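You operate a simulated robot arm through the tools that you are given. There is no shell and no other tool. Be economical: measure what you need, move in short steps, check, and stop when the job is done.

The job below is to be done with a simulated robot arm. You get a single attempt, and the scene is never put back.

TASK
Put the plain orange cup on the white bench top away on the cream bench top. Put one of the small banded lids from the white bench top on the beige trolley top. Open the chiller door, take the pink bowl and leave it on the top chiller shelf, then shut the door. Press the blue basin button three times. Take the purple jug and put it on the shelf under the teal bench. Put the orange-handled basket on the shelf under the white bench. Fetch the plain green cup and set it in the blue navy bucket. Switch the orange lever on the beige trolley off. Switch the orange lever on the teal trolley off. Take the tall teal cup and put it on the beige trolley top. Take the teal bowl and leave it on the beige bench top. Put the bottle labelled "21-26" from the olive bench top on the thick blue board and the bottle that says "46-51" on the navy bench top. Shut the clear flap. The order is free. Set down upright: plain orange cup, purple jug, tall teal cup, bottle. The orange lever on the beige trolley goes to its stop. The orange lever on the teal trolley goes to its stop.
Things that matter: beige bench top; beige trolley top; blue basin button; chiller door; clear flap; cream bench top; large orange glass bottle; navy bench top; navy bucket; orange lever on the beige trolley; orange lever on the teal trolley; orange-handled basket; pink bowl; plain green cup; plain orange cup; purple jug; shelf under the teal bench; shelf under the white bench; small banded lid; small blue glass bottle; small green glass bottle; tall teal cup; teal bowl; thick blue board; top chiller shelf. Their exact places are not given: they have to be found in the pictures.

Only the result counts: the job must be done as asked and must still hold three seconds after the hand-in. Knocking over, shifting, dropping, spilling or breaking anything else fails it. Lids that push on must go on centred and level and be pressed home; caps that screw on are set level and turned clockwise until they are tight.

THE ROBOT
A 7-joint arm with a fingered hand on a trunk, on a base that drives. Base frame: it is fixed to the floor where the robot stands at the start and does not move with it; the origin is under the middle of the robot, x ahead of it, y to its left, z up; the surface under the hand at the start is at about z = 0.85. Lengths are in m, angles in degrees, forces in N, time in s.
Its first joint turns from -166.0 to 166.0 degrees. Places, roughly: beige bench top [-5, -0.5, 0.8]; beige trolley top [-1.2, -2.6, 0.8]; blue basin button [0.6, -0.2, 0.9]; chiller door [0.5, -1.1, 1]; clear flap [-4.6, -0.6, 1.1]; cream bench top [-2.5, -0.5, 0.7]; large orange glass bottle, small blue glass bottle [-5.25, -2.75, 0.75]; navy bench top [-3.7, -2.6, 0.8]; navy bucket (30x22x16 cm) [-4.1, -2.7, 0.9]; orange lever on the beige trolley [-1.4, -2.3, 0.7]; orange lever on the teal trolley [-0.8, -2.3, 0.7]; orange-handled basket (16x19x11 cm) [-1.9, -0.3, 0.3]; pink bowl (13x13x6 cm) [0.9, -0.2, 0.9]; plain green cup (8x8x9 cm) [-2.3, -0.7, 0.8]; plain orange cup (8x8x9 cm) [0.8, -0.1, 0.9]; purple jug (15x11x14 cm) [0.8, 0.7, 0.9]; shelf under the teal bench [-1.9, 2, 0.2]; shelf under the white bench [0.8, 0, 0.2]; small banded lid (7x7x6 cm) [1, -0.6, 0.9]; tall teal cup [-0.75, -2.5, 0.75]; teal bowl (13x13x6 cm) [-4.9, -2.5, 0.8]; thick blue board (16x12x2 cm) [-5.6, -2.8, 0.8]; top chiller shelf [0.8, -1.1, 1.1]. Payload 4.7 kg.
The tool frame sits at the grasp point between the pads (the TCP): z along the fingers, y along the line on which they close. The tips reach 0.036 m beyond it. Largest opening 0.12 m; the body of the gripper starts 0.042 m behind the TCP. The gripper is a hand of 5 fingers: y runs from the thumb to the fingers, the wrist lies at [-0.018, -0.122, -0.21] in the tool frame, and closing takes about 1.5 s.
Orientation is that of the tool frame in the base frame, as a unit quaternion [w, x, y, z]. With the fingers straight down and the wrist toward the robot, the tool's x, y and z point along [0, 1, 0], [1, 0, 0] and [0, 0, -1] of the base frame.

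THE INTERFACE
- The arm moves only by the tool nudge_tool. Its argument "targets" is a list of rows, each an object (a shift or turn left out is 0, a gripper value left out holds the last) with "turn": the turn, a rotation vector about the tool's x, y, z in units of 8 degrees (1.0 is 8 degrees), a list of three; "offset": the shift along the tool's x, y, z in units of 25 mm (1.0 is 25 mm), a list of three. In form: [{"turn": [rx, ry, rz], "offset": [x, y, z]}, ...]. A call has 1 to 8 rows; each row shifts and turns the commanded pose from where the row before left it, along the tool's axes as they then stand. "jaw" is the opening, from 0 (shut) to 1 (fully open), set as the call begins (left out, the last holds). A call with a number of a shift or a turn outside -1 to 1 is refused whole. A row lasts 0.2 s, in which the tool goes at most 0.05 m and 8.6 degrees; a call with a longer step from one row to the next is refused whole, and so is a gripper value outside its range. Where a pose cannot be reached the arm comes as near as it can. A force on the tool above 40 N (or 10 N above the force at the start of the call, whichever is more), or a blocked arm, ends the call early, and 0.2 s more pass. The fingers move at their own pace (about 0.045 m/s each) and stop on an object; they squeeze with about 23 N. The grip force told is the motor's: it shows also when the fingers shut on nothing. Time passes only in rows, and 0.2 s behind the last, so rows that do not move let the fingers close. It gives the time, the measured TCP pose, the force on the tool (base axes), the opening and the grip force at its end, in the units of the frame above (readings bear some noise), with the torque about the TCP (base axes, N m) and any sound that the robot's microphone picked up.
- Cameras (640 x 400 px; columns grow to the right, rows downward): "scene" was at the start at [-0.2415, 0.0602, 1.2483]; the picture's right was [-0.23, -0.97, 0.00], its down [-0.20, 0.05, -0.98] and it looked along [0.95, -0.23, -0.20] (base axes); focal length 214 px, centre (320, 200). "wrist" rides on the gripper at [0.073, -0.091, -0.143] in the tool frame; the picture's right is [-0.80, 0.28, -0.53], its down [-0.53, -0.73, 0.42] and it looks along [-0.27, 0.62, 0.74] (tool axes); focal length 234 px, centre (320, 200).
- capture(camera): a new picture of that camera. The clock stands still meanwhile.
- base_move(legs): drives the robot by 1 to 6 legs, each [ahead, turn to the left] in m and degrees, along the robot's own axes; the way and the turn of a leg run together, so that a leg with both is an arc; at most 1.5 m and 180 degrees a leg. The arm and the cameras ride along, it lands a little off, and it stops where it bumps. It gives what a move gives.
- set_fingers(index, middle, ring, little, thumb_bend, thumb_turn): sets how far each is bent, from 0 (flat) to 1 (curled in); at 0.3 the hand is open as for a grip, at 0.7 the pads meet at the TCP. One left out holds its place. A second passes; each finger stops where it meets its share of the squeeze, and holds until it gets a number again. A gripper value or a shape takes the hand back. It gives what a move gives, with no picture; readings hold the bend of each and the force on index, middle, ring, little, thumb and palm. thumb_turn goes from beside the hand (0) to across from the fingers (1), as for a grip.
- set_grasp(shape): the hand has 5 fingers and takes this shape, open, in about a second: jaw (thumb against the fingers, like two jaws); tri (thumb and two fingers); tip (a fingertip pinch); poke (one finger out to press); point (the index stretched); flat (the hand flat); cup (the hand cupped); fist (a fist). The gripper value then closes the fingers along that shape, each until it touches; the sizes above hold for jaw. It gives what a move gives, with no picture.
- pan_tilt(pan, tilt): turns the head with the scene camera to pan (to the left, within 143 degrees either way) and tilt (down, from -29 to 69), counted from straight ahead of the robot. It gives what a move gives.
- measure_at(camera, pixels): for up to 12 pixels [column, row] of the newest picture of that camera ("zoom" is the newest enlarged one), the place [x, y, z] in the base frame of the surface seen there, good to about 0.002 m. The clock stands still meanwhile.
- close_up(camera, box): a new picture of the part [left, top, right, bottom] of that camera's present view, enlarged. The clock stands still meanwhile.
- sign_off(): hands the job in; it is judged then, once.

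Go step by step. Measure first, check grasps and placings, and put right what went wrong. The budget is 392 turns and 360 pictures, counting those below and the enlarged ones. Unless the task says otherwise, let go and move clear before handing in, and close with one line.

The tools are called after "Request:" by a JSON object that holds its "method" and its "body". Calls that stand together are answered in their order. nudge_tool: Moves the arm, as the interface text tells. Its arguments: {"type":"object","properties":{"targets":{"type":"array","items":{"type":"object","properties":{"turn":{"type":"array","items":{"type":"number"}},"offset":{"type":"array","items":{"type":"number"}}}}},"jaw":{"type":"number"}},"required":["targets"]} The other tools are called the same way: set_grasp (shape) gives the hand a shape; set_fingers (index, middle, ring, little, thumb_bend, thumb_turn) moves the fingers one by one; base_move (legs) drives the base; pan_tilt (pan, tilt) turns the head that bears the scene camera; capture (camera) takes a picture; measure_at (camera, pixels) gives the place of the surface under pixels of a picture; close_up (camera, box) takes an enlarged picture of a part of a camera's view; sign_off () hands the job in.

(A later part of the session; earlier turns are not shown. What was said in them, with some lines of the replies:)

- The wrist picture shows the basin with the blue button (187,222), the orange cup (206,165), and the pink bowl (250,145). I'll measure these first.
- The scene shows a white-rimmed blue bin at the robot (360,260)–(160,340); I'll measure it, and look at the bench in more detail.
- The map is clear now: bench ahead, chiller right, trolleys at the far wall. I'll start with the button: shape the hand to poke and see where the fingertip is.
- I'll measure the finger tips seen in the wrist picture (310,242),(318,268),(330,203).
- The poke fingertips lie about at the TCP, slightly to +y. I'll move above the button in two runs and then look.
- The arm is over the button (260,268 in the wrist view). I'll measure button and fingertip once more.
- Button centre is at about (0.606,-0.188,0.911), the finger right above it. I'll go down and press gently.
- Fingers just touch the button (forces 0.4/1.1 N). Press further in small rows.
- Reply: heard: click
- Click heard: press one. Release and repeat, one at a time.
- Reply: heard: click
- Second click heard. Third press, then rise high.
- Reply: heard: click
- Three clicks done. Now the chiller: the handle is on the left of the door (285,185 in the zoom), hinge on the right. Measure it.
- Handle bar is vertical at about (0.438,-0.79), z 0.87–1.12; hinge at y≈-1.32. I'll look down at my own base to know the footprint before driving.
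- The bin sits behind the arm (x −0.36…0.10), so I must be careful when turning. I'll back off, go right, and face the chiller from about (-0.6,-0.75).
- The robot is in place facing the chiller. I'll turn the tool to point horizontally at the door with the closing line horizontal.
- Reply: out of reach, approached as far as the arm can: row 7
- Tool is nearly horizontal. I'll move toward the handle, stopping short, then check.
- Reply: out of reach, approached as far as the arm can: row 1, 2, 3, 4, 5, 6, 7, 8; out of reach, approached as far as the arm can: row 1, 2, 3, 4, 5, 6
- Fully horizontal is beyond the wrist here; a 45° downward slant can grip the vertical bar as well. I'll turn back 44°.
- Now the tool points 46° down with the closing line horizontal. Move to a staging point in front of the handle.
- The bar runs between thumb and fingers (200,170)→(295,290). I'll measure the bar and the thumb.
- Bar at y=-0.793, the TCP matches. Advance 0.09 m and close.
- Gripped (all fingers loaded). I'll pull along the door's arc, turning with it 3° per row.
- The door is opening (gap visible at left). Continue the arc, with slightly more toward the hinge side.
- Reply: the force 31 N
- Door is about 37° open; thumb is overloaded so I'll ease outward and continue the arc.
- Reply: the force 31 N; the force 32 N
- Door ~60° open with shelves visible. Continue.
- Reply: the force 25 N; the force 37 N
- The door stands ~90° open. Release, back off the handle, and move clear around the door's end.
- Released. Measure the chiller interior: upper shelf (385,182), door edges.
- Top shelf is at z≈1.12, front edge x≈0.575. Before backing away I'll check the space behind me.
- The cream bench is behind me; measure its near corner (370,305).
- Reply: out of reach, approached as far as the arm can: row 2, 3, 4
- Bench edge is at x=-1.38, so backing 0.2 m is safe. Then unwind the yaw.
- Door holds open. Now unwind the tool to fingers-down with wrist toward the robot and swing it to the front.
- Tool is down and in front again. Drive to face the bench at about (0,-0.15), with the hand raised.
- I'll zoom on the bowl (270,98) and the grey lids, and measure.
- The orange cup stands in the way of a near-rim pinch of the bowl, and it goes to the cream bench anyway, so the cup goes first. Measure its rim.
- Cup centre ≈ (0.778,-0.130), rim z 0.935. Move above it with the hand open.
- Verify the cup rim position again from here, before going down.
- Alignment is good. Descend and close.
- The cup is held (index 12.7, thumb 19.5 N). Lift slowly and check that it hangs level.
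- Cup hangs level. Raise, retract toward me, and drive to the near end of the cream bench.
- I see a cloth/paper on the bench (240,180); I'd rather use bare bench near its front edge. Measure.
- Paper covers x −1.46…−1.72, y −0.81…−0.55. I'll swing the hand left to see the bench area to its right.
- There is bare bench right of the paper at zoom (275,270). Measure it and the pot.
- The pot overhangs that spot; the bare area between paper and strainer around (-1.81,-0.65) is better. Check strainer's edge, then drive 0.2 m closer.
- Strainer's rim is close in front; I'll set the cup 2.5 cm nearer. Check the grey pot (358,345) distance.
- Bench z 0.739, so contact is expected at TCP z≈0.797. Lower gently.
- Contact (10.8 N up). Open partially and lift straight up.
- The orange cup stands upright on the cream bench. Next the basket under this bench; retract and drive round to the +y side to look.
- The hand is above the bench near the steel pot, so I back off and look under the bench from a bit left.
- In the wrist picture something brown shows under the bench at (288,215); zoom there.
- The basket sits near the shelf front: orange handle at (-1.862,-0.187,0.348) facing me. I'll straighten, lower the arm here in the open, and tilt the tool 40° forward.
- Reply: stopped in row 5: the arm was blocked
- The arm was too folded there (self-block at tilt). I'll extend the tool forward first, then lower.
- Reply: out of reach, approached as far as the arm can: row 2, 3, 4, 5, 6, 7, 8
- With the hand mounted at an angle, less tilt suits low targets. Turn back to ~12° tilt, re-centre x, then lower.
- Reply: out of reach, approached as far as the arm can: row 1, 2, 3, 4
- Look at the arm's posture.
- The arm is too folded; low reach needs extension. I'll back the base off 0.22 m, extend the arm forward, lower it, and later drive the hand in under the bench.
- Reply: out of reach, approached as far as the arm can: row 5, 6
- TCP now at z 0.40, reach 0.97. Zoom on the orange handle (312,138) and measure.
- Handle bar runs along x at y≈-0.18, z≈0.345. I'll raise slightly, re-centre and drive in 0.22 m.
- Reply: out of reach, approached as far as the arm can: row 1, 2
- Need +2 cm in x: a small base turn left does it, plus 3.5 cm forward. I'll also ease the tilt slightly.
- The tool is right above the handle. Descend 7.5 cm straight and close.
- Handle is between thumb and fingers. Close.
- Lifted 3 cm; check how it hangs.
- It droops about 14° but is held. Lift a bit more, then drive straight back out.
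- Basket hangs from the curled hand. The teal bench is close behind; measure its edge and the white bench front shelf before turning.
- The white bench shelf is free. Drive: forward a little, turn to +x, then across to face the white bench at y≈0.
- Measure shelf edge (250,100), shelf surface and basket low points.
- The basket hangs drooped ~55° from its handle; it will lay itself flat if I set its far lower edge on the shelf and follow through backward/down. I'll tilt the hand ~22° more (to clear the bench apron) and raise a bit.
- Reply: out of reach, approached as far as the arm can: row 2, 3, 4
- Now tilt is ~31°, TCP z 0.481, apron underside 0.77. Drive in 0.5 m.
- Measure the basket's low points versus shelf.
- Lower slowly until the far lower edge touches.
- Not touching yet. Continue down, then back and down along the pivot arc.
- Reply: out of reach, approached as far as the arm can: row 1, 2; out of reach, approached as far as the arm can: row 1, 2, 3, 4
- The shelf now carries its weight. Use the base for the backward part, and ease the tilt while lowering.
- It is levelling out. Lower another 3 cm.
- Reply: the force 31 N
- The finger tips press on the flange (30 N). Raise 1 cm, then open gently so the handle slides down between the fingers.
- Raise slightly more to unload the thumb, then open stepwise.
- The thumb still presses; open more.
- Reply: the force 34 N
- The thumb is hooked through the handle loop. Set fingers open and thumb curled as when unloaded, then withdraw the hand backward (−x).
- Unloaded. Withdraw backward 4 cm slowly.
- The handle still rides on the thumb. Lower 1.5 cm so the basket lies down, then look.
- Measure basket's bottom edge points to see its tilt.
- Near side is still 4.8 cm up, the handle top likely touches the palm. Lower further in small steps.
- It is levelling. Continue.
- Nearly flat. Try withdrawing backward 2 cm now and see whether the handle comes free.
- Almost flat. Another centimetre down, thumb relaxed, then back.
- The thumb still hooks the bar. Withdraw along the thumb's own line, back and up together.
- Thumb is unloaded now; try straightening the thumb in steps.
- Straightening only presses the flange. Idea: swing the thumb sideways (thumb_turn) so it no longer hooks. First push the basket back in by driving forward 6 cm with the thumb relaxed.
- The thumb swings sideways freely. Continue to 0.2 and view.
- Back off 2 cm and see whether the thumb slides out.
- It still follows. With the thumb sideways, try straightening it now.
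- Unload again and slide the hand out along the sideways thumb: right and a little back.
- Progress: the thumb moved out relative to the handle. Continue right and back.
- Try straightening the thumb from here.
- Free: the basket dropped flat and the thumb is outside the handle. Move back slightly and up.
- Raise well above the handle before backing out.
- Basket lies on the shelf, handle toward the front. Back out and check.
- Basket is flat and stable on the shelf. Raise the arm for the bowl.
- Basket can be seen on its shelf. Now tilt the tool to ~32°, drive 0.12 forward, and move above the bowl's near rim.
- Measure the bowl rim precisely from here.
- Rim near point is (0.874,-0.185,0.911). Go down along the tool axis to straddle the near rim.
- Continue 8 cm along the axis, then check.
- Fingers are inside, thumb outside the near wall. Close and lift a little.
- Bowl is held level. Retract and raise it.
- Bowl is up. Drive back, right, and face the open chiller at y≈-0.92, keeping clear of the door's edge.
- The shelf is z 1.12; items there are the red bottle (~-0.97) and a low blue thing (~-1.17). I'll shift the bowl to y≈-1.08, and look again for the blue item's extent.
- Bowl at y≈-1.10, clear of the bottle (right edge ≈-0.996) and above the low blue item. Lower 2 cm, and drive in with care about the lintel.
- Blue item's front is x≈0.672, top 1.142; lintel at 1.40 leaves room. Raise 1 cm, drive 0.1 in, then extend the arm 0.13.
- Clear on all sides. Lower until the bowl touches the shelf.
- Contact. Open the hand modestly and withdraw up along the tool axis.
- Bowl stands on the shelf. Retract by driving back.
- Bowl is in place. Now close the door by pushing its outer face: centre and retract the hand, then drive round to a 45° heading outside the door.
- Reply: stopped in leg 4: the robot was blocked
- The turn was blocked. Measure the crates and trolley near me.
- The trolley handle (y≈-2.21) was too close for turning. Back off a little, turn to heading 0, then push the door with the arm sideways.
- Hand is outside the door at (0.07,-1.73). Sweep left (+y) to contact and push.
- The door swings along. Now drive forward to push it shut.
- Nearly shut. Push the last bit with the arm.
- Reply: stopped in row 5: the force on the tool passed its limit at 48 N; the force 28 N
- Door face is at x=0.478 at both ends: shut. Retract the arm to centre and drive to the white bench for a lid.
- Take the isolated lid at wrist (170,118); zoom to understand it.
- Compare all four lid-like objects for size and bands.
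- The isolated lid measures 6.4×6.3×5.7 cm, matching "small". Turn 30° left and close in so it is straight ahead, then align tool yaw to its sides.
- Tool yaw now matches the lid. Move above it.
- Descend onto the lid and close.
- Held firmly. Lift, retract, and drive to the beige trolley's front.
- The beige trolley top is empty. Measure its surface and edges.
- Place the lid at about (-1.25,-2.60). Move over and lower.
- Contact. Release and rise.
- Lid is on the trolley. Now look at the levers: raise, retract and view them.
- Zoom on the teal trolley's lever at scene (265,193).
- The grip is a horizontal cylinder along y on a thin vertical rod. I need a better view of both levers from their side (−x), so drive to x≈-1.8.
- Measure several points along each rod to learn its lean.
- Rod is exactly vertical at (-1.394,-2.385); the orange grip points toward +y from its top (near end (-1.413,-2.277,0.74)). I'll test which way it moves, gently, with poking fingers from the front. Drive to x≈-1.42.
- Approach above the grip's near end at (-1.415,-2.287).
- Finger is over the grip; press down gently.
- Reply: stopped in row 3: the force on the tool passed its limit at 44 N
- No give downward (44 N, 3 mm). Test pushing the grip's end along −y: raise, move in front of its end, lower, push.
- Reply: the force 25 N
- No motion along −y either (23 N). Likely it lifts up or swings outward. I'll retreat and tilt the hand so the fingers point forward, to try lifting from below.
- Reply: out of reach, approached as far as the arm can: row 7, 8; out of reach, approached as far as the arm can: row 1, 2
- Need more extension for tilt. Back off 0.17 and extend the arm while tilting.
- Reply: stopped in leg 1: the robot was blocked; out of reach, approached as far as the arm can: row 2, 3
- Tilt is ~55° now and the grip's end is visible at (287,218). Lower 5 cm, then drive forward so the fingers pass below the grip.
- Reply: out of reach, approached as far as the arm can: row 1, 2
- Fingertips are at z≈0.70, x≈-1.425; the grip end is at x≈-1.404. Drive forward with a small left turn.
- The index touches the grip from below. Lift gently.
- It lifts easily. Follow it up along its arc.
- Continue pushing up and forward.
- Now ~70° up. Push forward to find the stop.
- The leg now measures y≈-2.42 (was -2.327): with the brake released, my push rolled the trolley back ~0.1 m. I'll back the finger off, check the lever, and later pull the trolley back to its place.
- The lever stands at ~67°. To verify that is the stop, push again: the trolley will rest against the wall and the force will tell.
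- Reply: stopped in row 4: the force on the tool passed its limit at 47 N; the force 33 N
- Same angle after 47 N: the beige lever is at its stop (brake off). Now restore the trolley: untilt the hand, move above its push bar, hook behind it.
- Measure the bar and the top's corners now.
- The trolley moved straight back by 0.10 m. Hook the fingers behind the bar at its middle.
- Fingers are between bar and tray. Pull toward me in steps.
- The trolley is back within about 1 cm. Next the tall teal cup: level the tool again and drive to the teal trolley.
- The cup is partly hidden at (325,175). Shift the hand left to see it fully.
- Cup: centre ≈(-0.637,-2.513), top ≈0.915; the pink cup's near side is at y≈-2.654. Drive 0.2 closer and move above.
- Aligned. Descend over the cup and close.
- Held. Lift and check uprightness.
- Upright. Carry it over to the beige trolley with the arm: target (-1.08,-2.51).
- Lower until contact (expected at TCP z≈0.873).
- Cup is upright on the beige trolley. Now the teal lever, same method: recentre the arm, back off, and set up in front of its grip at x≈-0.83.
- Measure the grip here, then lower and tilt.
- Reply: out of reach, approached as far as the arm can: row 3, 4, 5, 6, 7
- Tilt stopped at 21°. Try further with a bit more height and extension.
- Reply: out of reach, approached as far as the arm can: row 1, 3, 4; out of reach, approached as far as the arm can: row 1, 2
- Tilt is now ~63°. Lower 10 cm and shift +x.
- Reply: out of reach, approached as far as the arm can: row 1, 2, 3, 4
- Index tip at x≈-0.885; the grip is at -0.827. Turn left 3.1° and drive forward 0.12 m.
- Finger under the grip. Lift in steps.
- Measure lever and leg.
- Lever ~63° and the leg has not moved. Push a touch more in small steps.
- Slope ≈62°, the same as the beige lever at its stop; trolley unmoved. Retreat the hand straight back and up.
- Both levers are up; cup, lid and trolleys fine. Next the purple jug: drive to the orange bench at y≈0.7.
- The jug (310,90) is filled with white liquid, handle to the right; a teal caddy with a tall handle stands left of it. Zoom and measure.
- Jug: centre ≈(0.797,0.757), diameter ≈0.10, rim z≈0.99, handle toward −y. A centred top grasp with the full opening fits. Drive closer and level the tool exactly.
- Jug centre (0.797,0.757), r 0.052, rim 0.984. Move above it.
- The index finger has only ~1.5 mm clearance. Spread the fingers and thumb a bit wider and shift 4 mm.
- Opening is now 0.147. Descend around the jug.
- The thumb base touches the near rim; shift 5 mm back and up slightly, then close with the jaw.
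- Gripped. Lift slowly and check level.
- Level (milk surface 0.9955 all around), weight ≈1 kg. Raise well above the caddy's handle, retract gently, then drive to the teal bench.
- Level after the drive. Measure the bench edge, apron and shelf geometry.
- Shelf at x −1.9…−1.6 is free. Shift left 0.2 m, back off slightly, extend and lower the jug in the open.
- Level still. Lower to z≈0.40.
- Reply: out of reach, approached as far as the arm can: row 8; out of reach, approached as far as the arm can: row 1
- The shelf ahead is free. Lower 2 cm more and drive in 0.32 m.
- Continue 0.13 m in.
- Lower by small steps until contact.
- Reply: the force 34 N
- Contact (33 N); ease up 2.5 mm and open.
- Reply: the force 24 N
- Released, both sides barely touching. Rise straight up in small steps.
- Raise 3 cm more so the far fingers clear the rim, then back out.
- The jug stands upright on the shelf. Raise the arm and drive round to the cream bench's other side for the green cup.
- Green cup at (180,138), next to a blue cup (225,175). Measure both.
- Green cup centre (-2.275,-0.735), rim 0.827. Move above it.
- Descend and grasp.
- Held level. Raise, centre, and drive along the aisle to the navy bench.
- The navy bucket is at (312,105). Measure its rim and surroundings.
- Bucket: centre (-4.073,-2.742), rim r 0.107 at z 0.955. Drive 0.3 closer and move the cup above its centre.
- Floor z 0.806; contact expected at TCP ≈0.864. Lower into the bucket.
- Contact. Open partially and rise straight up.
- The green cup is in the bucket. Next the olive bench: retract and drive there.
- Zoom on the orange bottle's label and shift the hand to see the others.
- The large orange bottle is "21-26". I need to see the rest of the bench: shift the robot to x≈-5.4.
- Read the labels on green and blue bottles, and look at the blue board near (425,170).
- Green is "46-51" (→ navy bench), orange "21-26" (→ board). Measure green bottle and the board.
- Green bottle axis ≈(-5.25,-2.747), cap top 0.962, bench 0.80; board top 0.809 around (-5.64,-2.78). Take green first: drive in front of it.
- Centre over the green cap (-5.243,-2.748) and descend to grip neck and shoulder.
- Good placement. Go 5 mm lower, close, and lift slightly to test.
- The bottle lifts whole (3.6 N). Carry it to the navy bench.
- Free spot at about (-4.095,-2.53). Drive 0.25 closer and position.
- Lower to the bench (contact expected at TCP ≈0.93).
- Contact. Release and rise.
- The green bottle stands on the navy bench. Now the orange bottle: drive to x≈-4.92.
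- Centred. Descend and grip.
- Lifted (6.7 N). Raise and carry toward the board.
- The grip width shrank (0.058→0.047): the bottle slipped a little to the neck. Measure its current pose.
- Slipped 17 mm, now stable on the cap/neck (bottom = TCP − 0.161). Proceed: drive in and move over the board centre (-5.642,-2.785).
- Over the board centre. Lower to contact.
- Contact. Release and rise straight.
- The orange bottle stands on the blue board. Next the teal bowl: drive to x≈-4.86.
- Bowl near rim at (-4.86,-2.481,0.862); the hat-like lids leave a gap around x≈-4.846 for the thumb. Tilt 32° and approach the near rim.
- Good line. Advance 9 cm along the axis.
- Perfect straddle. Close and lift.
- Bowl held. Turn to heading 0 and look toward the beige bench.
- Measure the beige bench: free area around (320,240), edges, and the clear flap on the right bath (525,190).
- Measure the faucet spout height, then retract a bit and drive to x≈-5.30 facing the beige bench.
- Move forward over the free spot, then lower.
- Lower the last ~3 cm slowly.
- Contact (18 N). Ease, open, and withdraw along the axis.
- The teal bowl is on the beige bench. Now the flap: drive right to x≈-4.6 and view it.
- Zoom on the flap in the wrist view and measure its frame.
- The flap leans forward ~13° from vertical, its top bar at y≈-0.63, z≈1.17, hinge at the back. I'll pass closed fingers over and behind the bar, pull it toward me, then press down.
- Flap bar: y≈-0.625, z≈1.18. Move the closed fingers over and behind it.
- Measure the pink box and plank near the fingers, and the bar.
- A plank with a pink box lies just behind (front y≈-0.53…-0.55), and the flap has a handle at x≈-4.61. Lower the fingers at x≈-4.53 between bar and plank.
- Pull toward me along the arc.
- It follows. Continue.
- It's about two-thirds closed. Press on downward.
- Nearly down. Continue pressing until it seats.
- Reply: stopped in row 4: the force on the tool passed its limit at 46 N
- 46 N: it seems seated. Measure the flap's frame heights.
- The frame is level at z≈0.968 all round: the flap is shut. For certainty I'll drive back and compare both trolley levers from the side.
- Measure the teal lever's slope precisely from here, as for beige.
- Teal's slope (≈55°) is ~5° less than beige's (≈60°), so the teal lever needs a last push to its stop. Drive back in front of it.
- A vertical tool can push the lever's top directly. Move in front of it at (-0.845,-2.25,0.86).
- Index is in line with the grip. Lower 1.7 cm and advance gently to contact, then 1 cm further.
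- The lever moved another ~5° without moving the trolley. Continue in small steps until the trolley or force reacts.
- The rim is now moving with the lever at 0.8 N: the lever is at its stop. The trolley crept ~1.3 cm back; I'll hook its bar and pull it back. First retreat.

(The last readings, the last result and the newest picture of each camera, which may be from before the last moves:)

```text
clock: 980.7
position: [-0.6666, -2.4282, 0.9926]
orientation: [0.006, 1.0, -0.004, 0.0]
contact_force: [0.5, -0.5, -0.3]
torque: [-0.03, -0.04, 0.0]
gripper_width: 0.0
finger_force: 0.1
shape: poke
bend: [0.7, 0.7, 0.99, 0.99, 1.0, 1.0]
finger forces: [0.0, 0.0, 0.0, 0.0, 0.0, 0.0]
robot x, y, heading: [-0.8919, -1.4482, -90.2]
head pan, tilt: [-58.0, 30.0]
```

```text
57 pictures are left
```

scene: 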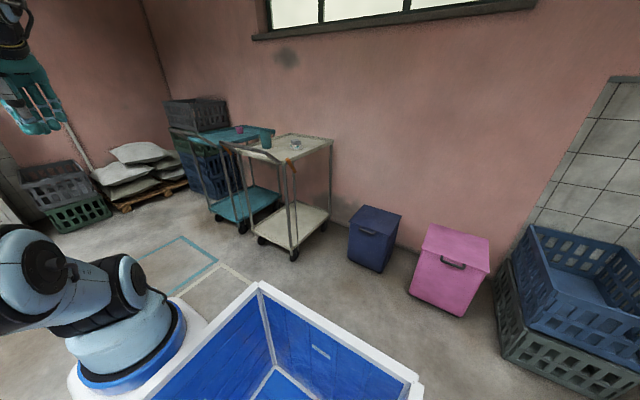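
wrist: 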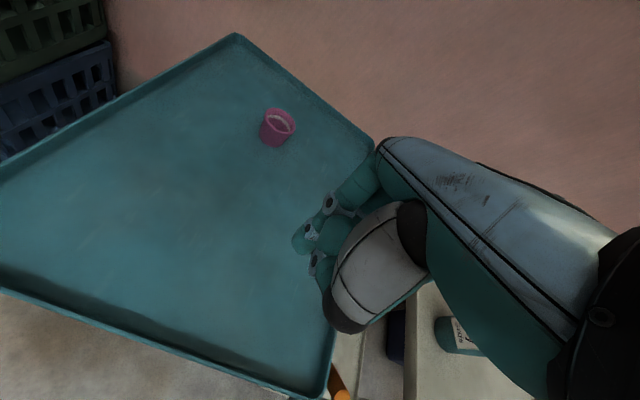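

Request:
{"method": "measure_at", "body": {"camera": "wrist", "pixels": [[100, 325], [200, 360], [235, 38], [320, 390], [0, 288]]}}

Request:
{"method": "nudge_tool", "body": {"targets": [{"offset": [0.5, -0.85, 0]}, {"offset": [0.5, -0.85, 0]}, {"offset": [0.5, -0.85, 0]}, {"offset": [0.5, -0.85, 0]}, {"offset": [0, -0.85, 0]}]}}

Request:
{"method": "capture", "body": {"camera": "wrist"}}

Request:
{"method": "measure_at", "body": {"camera": "wrist", "pixels": [[150, 300], [200, 330], [150, 250], [250, 310], [200, 280], [260, 360]]}}

```text
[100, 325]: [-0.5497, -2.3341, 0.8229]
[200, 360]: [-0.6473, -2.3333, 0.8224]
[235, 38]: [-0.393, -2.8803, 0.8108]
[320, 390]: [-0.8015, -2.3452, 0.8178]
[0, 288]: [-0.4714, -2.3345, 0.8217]
```

```text
clock: 981.9
position: [-0.6169, -2.3232, 0.9897]
orientation: [0.006, 1.0, -0.002, 0.0]
contact_force: [0.5, 0.8, -0.9]
torque: [-0.01, 0.0, 0.04]
gripper_width: 0.0002
finger_force: 0.0
shape: poke
bend: [0.7, 0.7, 0.99, 0.99, 1.0, 1.0]
finger forces: [0.0, 0.1, 0.0, 0.1, 0.0, 0.0]
robot x, y, heading: [-0.8931, -1.4504, -90.4]
head pan, tilt: [-58.0, 30.0]
```

```text
56 pictures are left
```

wrist: 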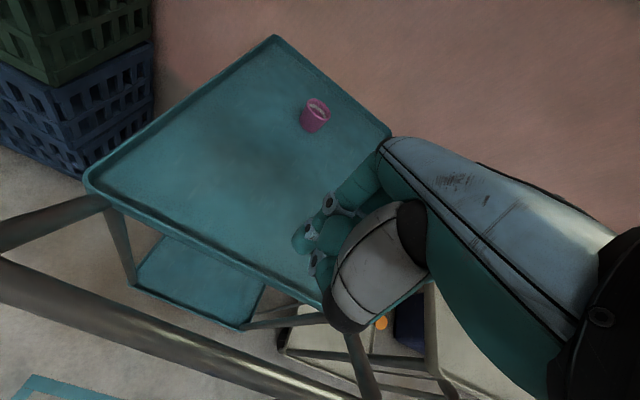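

```text
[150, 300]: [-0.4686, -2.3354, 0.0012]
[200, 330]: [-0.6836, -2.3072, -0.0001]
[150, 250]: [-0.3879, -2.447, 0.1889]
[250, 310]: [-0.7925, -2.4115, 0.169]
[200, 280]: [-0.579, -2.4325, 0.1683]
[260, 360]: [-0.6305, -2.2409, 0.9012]
```

Bar is at y=-2.241 (was -2.225). Lower behind the bar and pull 1.6 cm (to TCP y≈-2.287).

Request:
{"method": "nudge_tool", "body": {"targets": [{"offset": [0, -0.05, 0.8]}, {"offset": [0, 0, 0.8]}, {"offset": [0, 0, 0.8]}, {"offset": [0, 0, 0.8]}, {"offset": [0, 0, 0.5]}]}}

Request:
{"method": "nudge_tool", "body": {"targets": [{"offset": [0, -0.3, 0]}, {"offset": [0, -0.3, 0]}, {"offset": [0, -0.3, 0]}, {"offset": [0, -0.3, 0]}, {"offset": [0, -0.2, 0]}]}}

Request:
{"method": "capture", "body": {"camera": "wrist"}}

Request:
{"method": "measure_at", "body": {"camera": "wrist", "pixels": [[70, 175], [100, 200], [150, 225], [200, 250], [150, 310], [200, 340]]}}

```text
clock: 983.1
position: [-0.6169, -2.3231, 0.8985]
orientation: [0.005, 1.0, -0.003, 0.001]
contact_force: [0.2, 0.5, 0.2]
torque: [0.02, 0.0, -0.03]
gripper_width: 0.0
finger_force: 0.2
shape: poke
bend: [0.7, 0.7, 0.99, 0.99, 1.0, 1.0]
finger forces: [0.0, 0.0, 0.1, 0.1, 0.0, 0.1]
robot x, y, heading: [-0.8933, -1.4542, -90.4]
head pan, tilt: [-58.0, 30.0]
```

```text
clock: 984.3
position: [-0.6156, -2.2873, 0.8997]
orientation: [0.006, 1.0, -0.002, 0.0]
contact_force: [-0.5, -0.8, -0.4]
torque: [0.03, 0.01, 0.02]
gripper_width: 0.0002
finger_force: 0.0
shape: poke
bend: [0.7, 0.7, 0.99, 0.99, 1.0, 1.0]
finger forces: [0.1, 0.1, 0.0, 0.0, 0.0, 0.0]
robot x, y, heading: [-0.8942, -1.4528, -90.3]
head pan, tilt: [-58.0, 30.0]
```

```text
55 pictures are left
```

wrist: 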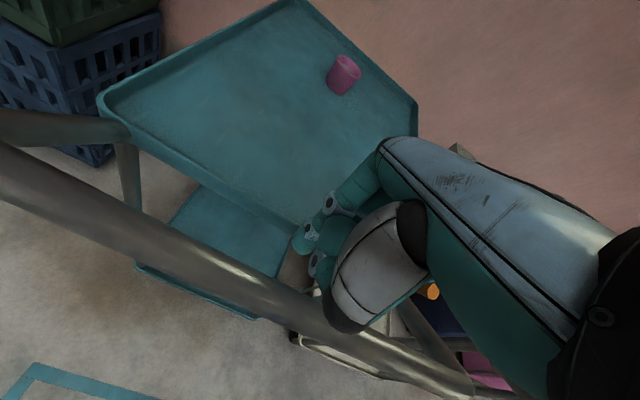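

```text
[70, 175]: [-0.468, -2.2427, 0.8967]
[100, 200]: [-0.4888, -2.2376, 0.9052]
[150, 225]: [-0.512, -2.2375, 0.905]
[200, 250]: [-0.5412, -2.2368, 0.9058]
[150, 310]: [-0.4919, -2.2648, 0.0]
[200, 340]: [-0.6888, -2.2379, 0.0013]
```

Bar has barely moved; pull 1.2 cm more.

Request:
{"method": "nudge_tool", "body": {"targets": [{"offset": [0, -0.16, 0]}, {"offset": [0, -0.16, 0]}, {"offset": [0, -0.16, 0]}]}}

Request:
{"method": "capture", "body": {"camera": "wrist"}}

Request:
{"method": "measure_at", "body": {"camera": "wrist", "pixels": [[100, 200], [150, 227], [200, 253], [130, 130], [200, 178], [250, 210]]}}

```text
clock: 985.1
position: [-0.6159, -2.2756, 0.8984]
orientation: [0.006, 1.0, -0.003, 0.0]
contact_force: [-1.0, 0.3, -0.1]
torque: [-0.01, -0.02, 0.01]
gripper_width: 0.0
finger_force: 0.0
shape: poke
bend: [0.7, 0.7, 0.99, 0.99, 1.0, 1.0]
finger forces: [0.1, 0.0, 0.0, 0.0, 0.0, 0.1]
robot x, y, heading: [-0.8894, -1.4539, -90.3]
head pan, tilt: [-58.0, 30.0]
```

```text
54 pictures are left
```

wrist: 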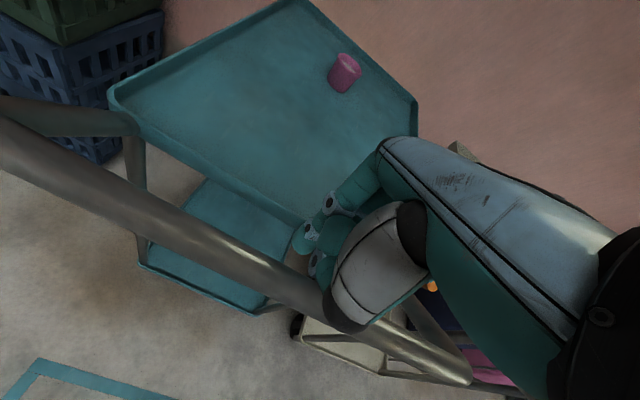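

```text
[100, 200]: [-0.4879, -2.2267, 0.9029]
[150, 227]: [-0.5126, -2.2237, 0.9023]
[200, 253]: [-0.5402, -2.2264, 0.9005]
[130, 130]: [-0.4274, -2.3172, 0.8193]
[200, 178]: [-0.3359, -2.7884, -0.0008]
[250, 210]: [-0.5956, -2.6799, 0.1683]
```

Restored (bar ≈-2.226, rim ≈-2.317). Lift the hand clear and back away.

Request:
{"method": "nudge_tool", "body": {"targets": [{"offset": [0, 0.3, -0.2]}, {"offset": [0, 0.1, -0.9]}, {"offset": [0, 0, -0.9]}, {"offset": [0, 0, -0.9]}, {"offset": [0, 0, -0.9]}, {"offset": [0, 0, -0.9]}, {"offset": [0, 0, -0.9]}, {"offset": [0, 0, -0.9]}]}}

Request:
{"method": "base_move", "body": {"legs": [[-0.25, 0]]}}

Request:
{"method": "pan_tilt", "body": {"pan": 0, "tilt": 20}}

Request:
{"method": "capture", "body": {"camera": "scene"}}

Request:
{"method": "capture", "body": {"camera": "wrist"}}

```text
clock: 986.9
position: [-0.6162, -2.2835, 1.0602]
orientation: [0.005, 1.0, -0.003, 0.0]
contact_force: [-0.6, -0.2, -1.0]
torque: [0.02, 0.0, 0.02]
gripper_width: 0.0
finger_force: 0.1
shape: poke
bend: [0.7, 0.7, 0.99, 0.99, 1.0, 1.0]
finger forces: [0.1, 0.0, 0.1, 0.0, 0.1, 0.1]
robot x, y, heading: [-0.8876, -1.4507, -90.4]
head pan, tilt: [-58.0, 30.0]
```

```text
clock: 988.7
position: [-0.6163, -2.0387, 1.0615]
orientation: [0.006, 1.0, -0.004, -0.001]
contact_force: [0.1, -0.2, 0.2]
torque: [0.02, -0.03, -0.01]
gripper_width: 0.0001
finger_force: 0.1
shape: poke
bend: [0.7, 0.7, 0.99, 0.99, 1.0, 1.0]
finger forces: [0.0, 0.1, 0.0, 0.0, 0.0, 0.1]
robot x, y, heading: [-0.8883, -1.2055, -90.4]
head pan, tilt: [-58.0, 30.0]
```

```text
clock: 990.0
position: [-0.6163, -2.0392, 1.0612]
orientation: [0.006, 1.0, -0.005, 0.0]
contact_force: [-0.7, -0.5, 0.0]
torque: [0.02, 0.0, -0.01]
gripper_width: 0.0
finger_force: 0.0
shape: poke
bend: [0.7, 0.7, 0.99, 0.99, 1.0, 1.0]
finger forces: [0.1, 0.1, 0.1, 0.0, 0.0, 0.0]
robot x, y, heading: [-0.8906, -1.2046, -90.8]
head pan, tilt: [0.0, 20.0]
```

```text
53 pictures are left
```

scene: 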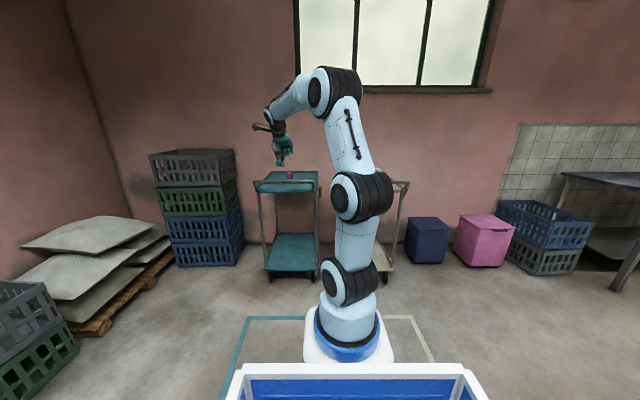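

```text
52 pictures are left
```

wrist: 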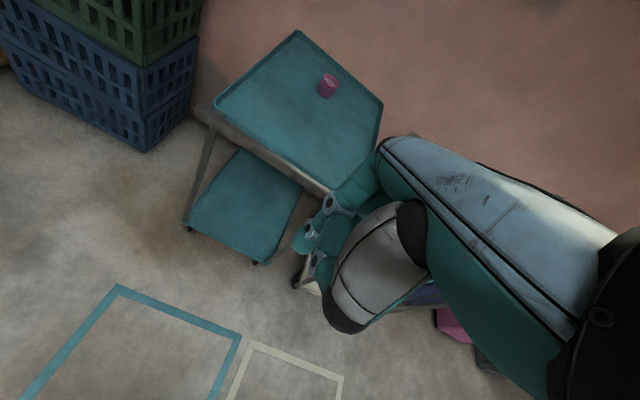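

All fine here. One last look at the chiller and white bench.

Request:
{"method": "pan_tilt", "body": {"pan": 110, "tilt": 20}}

Request:
{"method": "capture", "body": {"camera": "scene"}}

Request:
{"method": "measure_at", "body": {"camera": "scene", "pixels": [[430, 110], [515, 110], [430, 200], [500, 200], [460, 150]]}}

```text
clock: 991.9
position: [-0.6168, -2.0383, 1.0624]
orientation: [0.006, 1.0, -0.004, 0.0]
contact_force: [0.1, 0.9, 0.2]
torque: [-0.02, 0.01, -0.01]
gripper_width: 0.0
finger_force: 0.0
shape: poke
bend: [0.7, 0.7, 0.99, 0.99, 1.0, 1.0]
finger forces: [0.0, 0.0, 0.0, 0.1, 0.0, 0.0]
robot x, y, heading: [-0.8875, -1.2026, -90.3]
head pan, tilt: [110.0, 20.0]
```

```text
51 pictures are left
```

scene: 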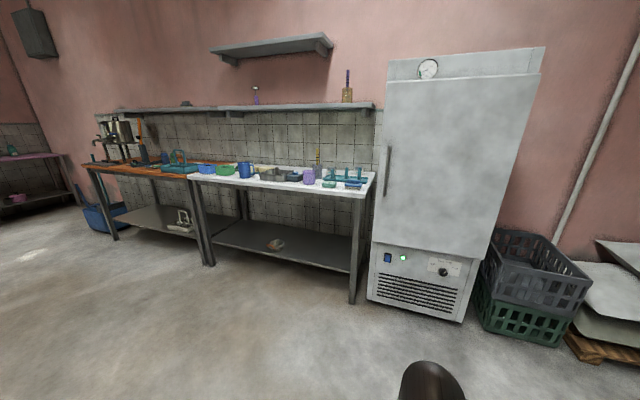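

```text
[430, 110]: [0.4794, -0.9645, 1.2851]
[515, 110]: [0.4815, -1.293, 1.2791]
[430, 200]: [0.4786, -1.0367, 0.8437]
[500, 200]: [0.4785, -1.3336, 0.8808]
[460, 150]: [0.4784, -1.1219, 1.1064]
```

The chiller door is shut flat (x≈0.479 across), the basket is on its shelf and the hand is empty and clear, so I'm handing the job in.

Request:
{"method": "sign_off", "body": {}}

```text
The job is handed in.
```

Every step was carried out and the job is handed in; along the way the brake-free trolleys rolled, so I pulled them back by hand to within about 1 cm of where they stood.
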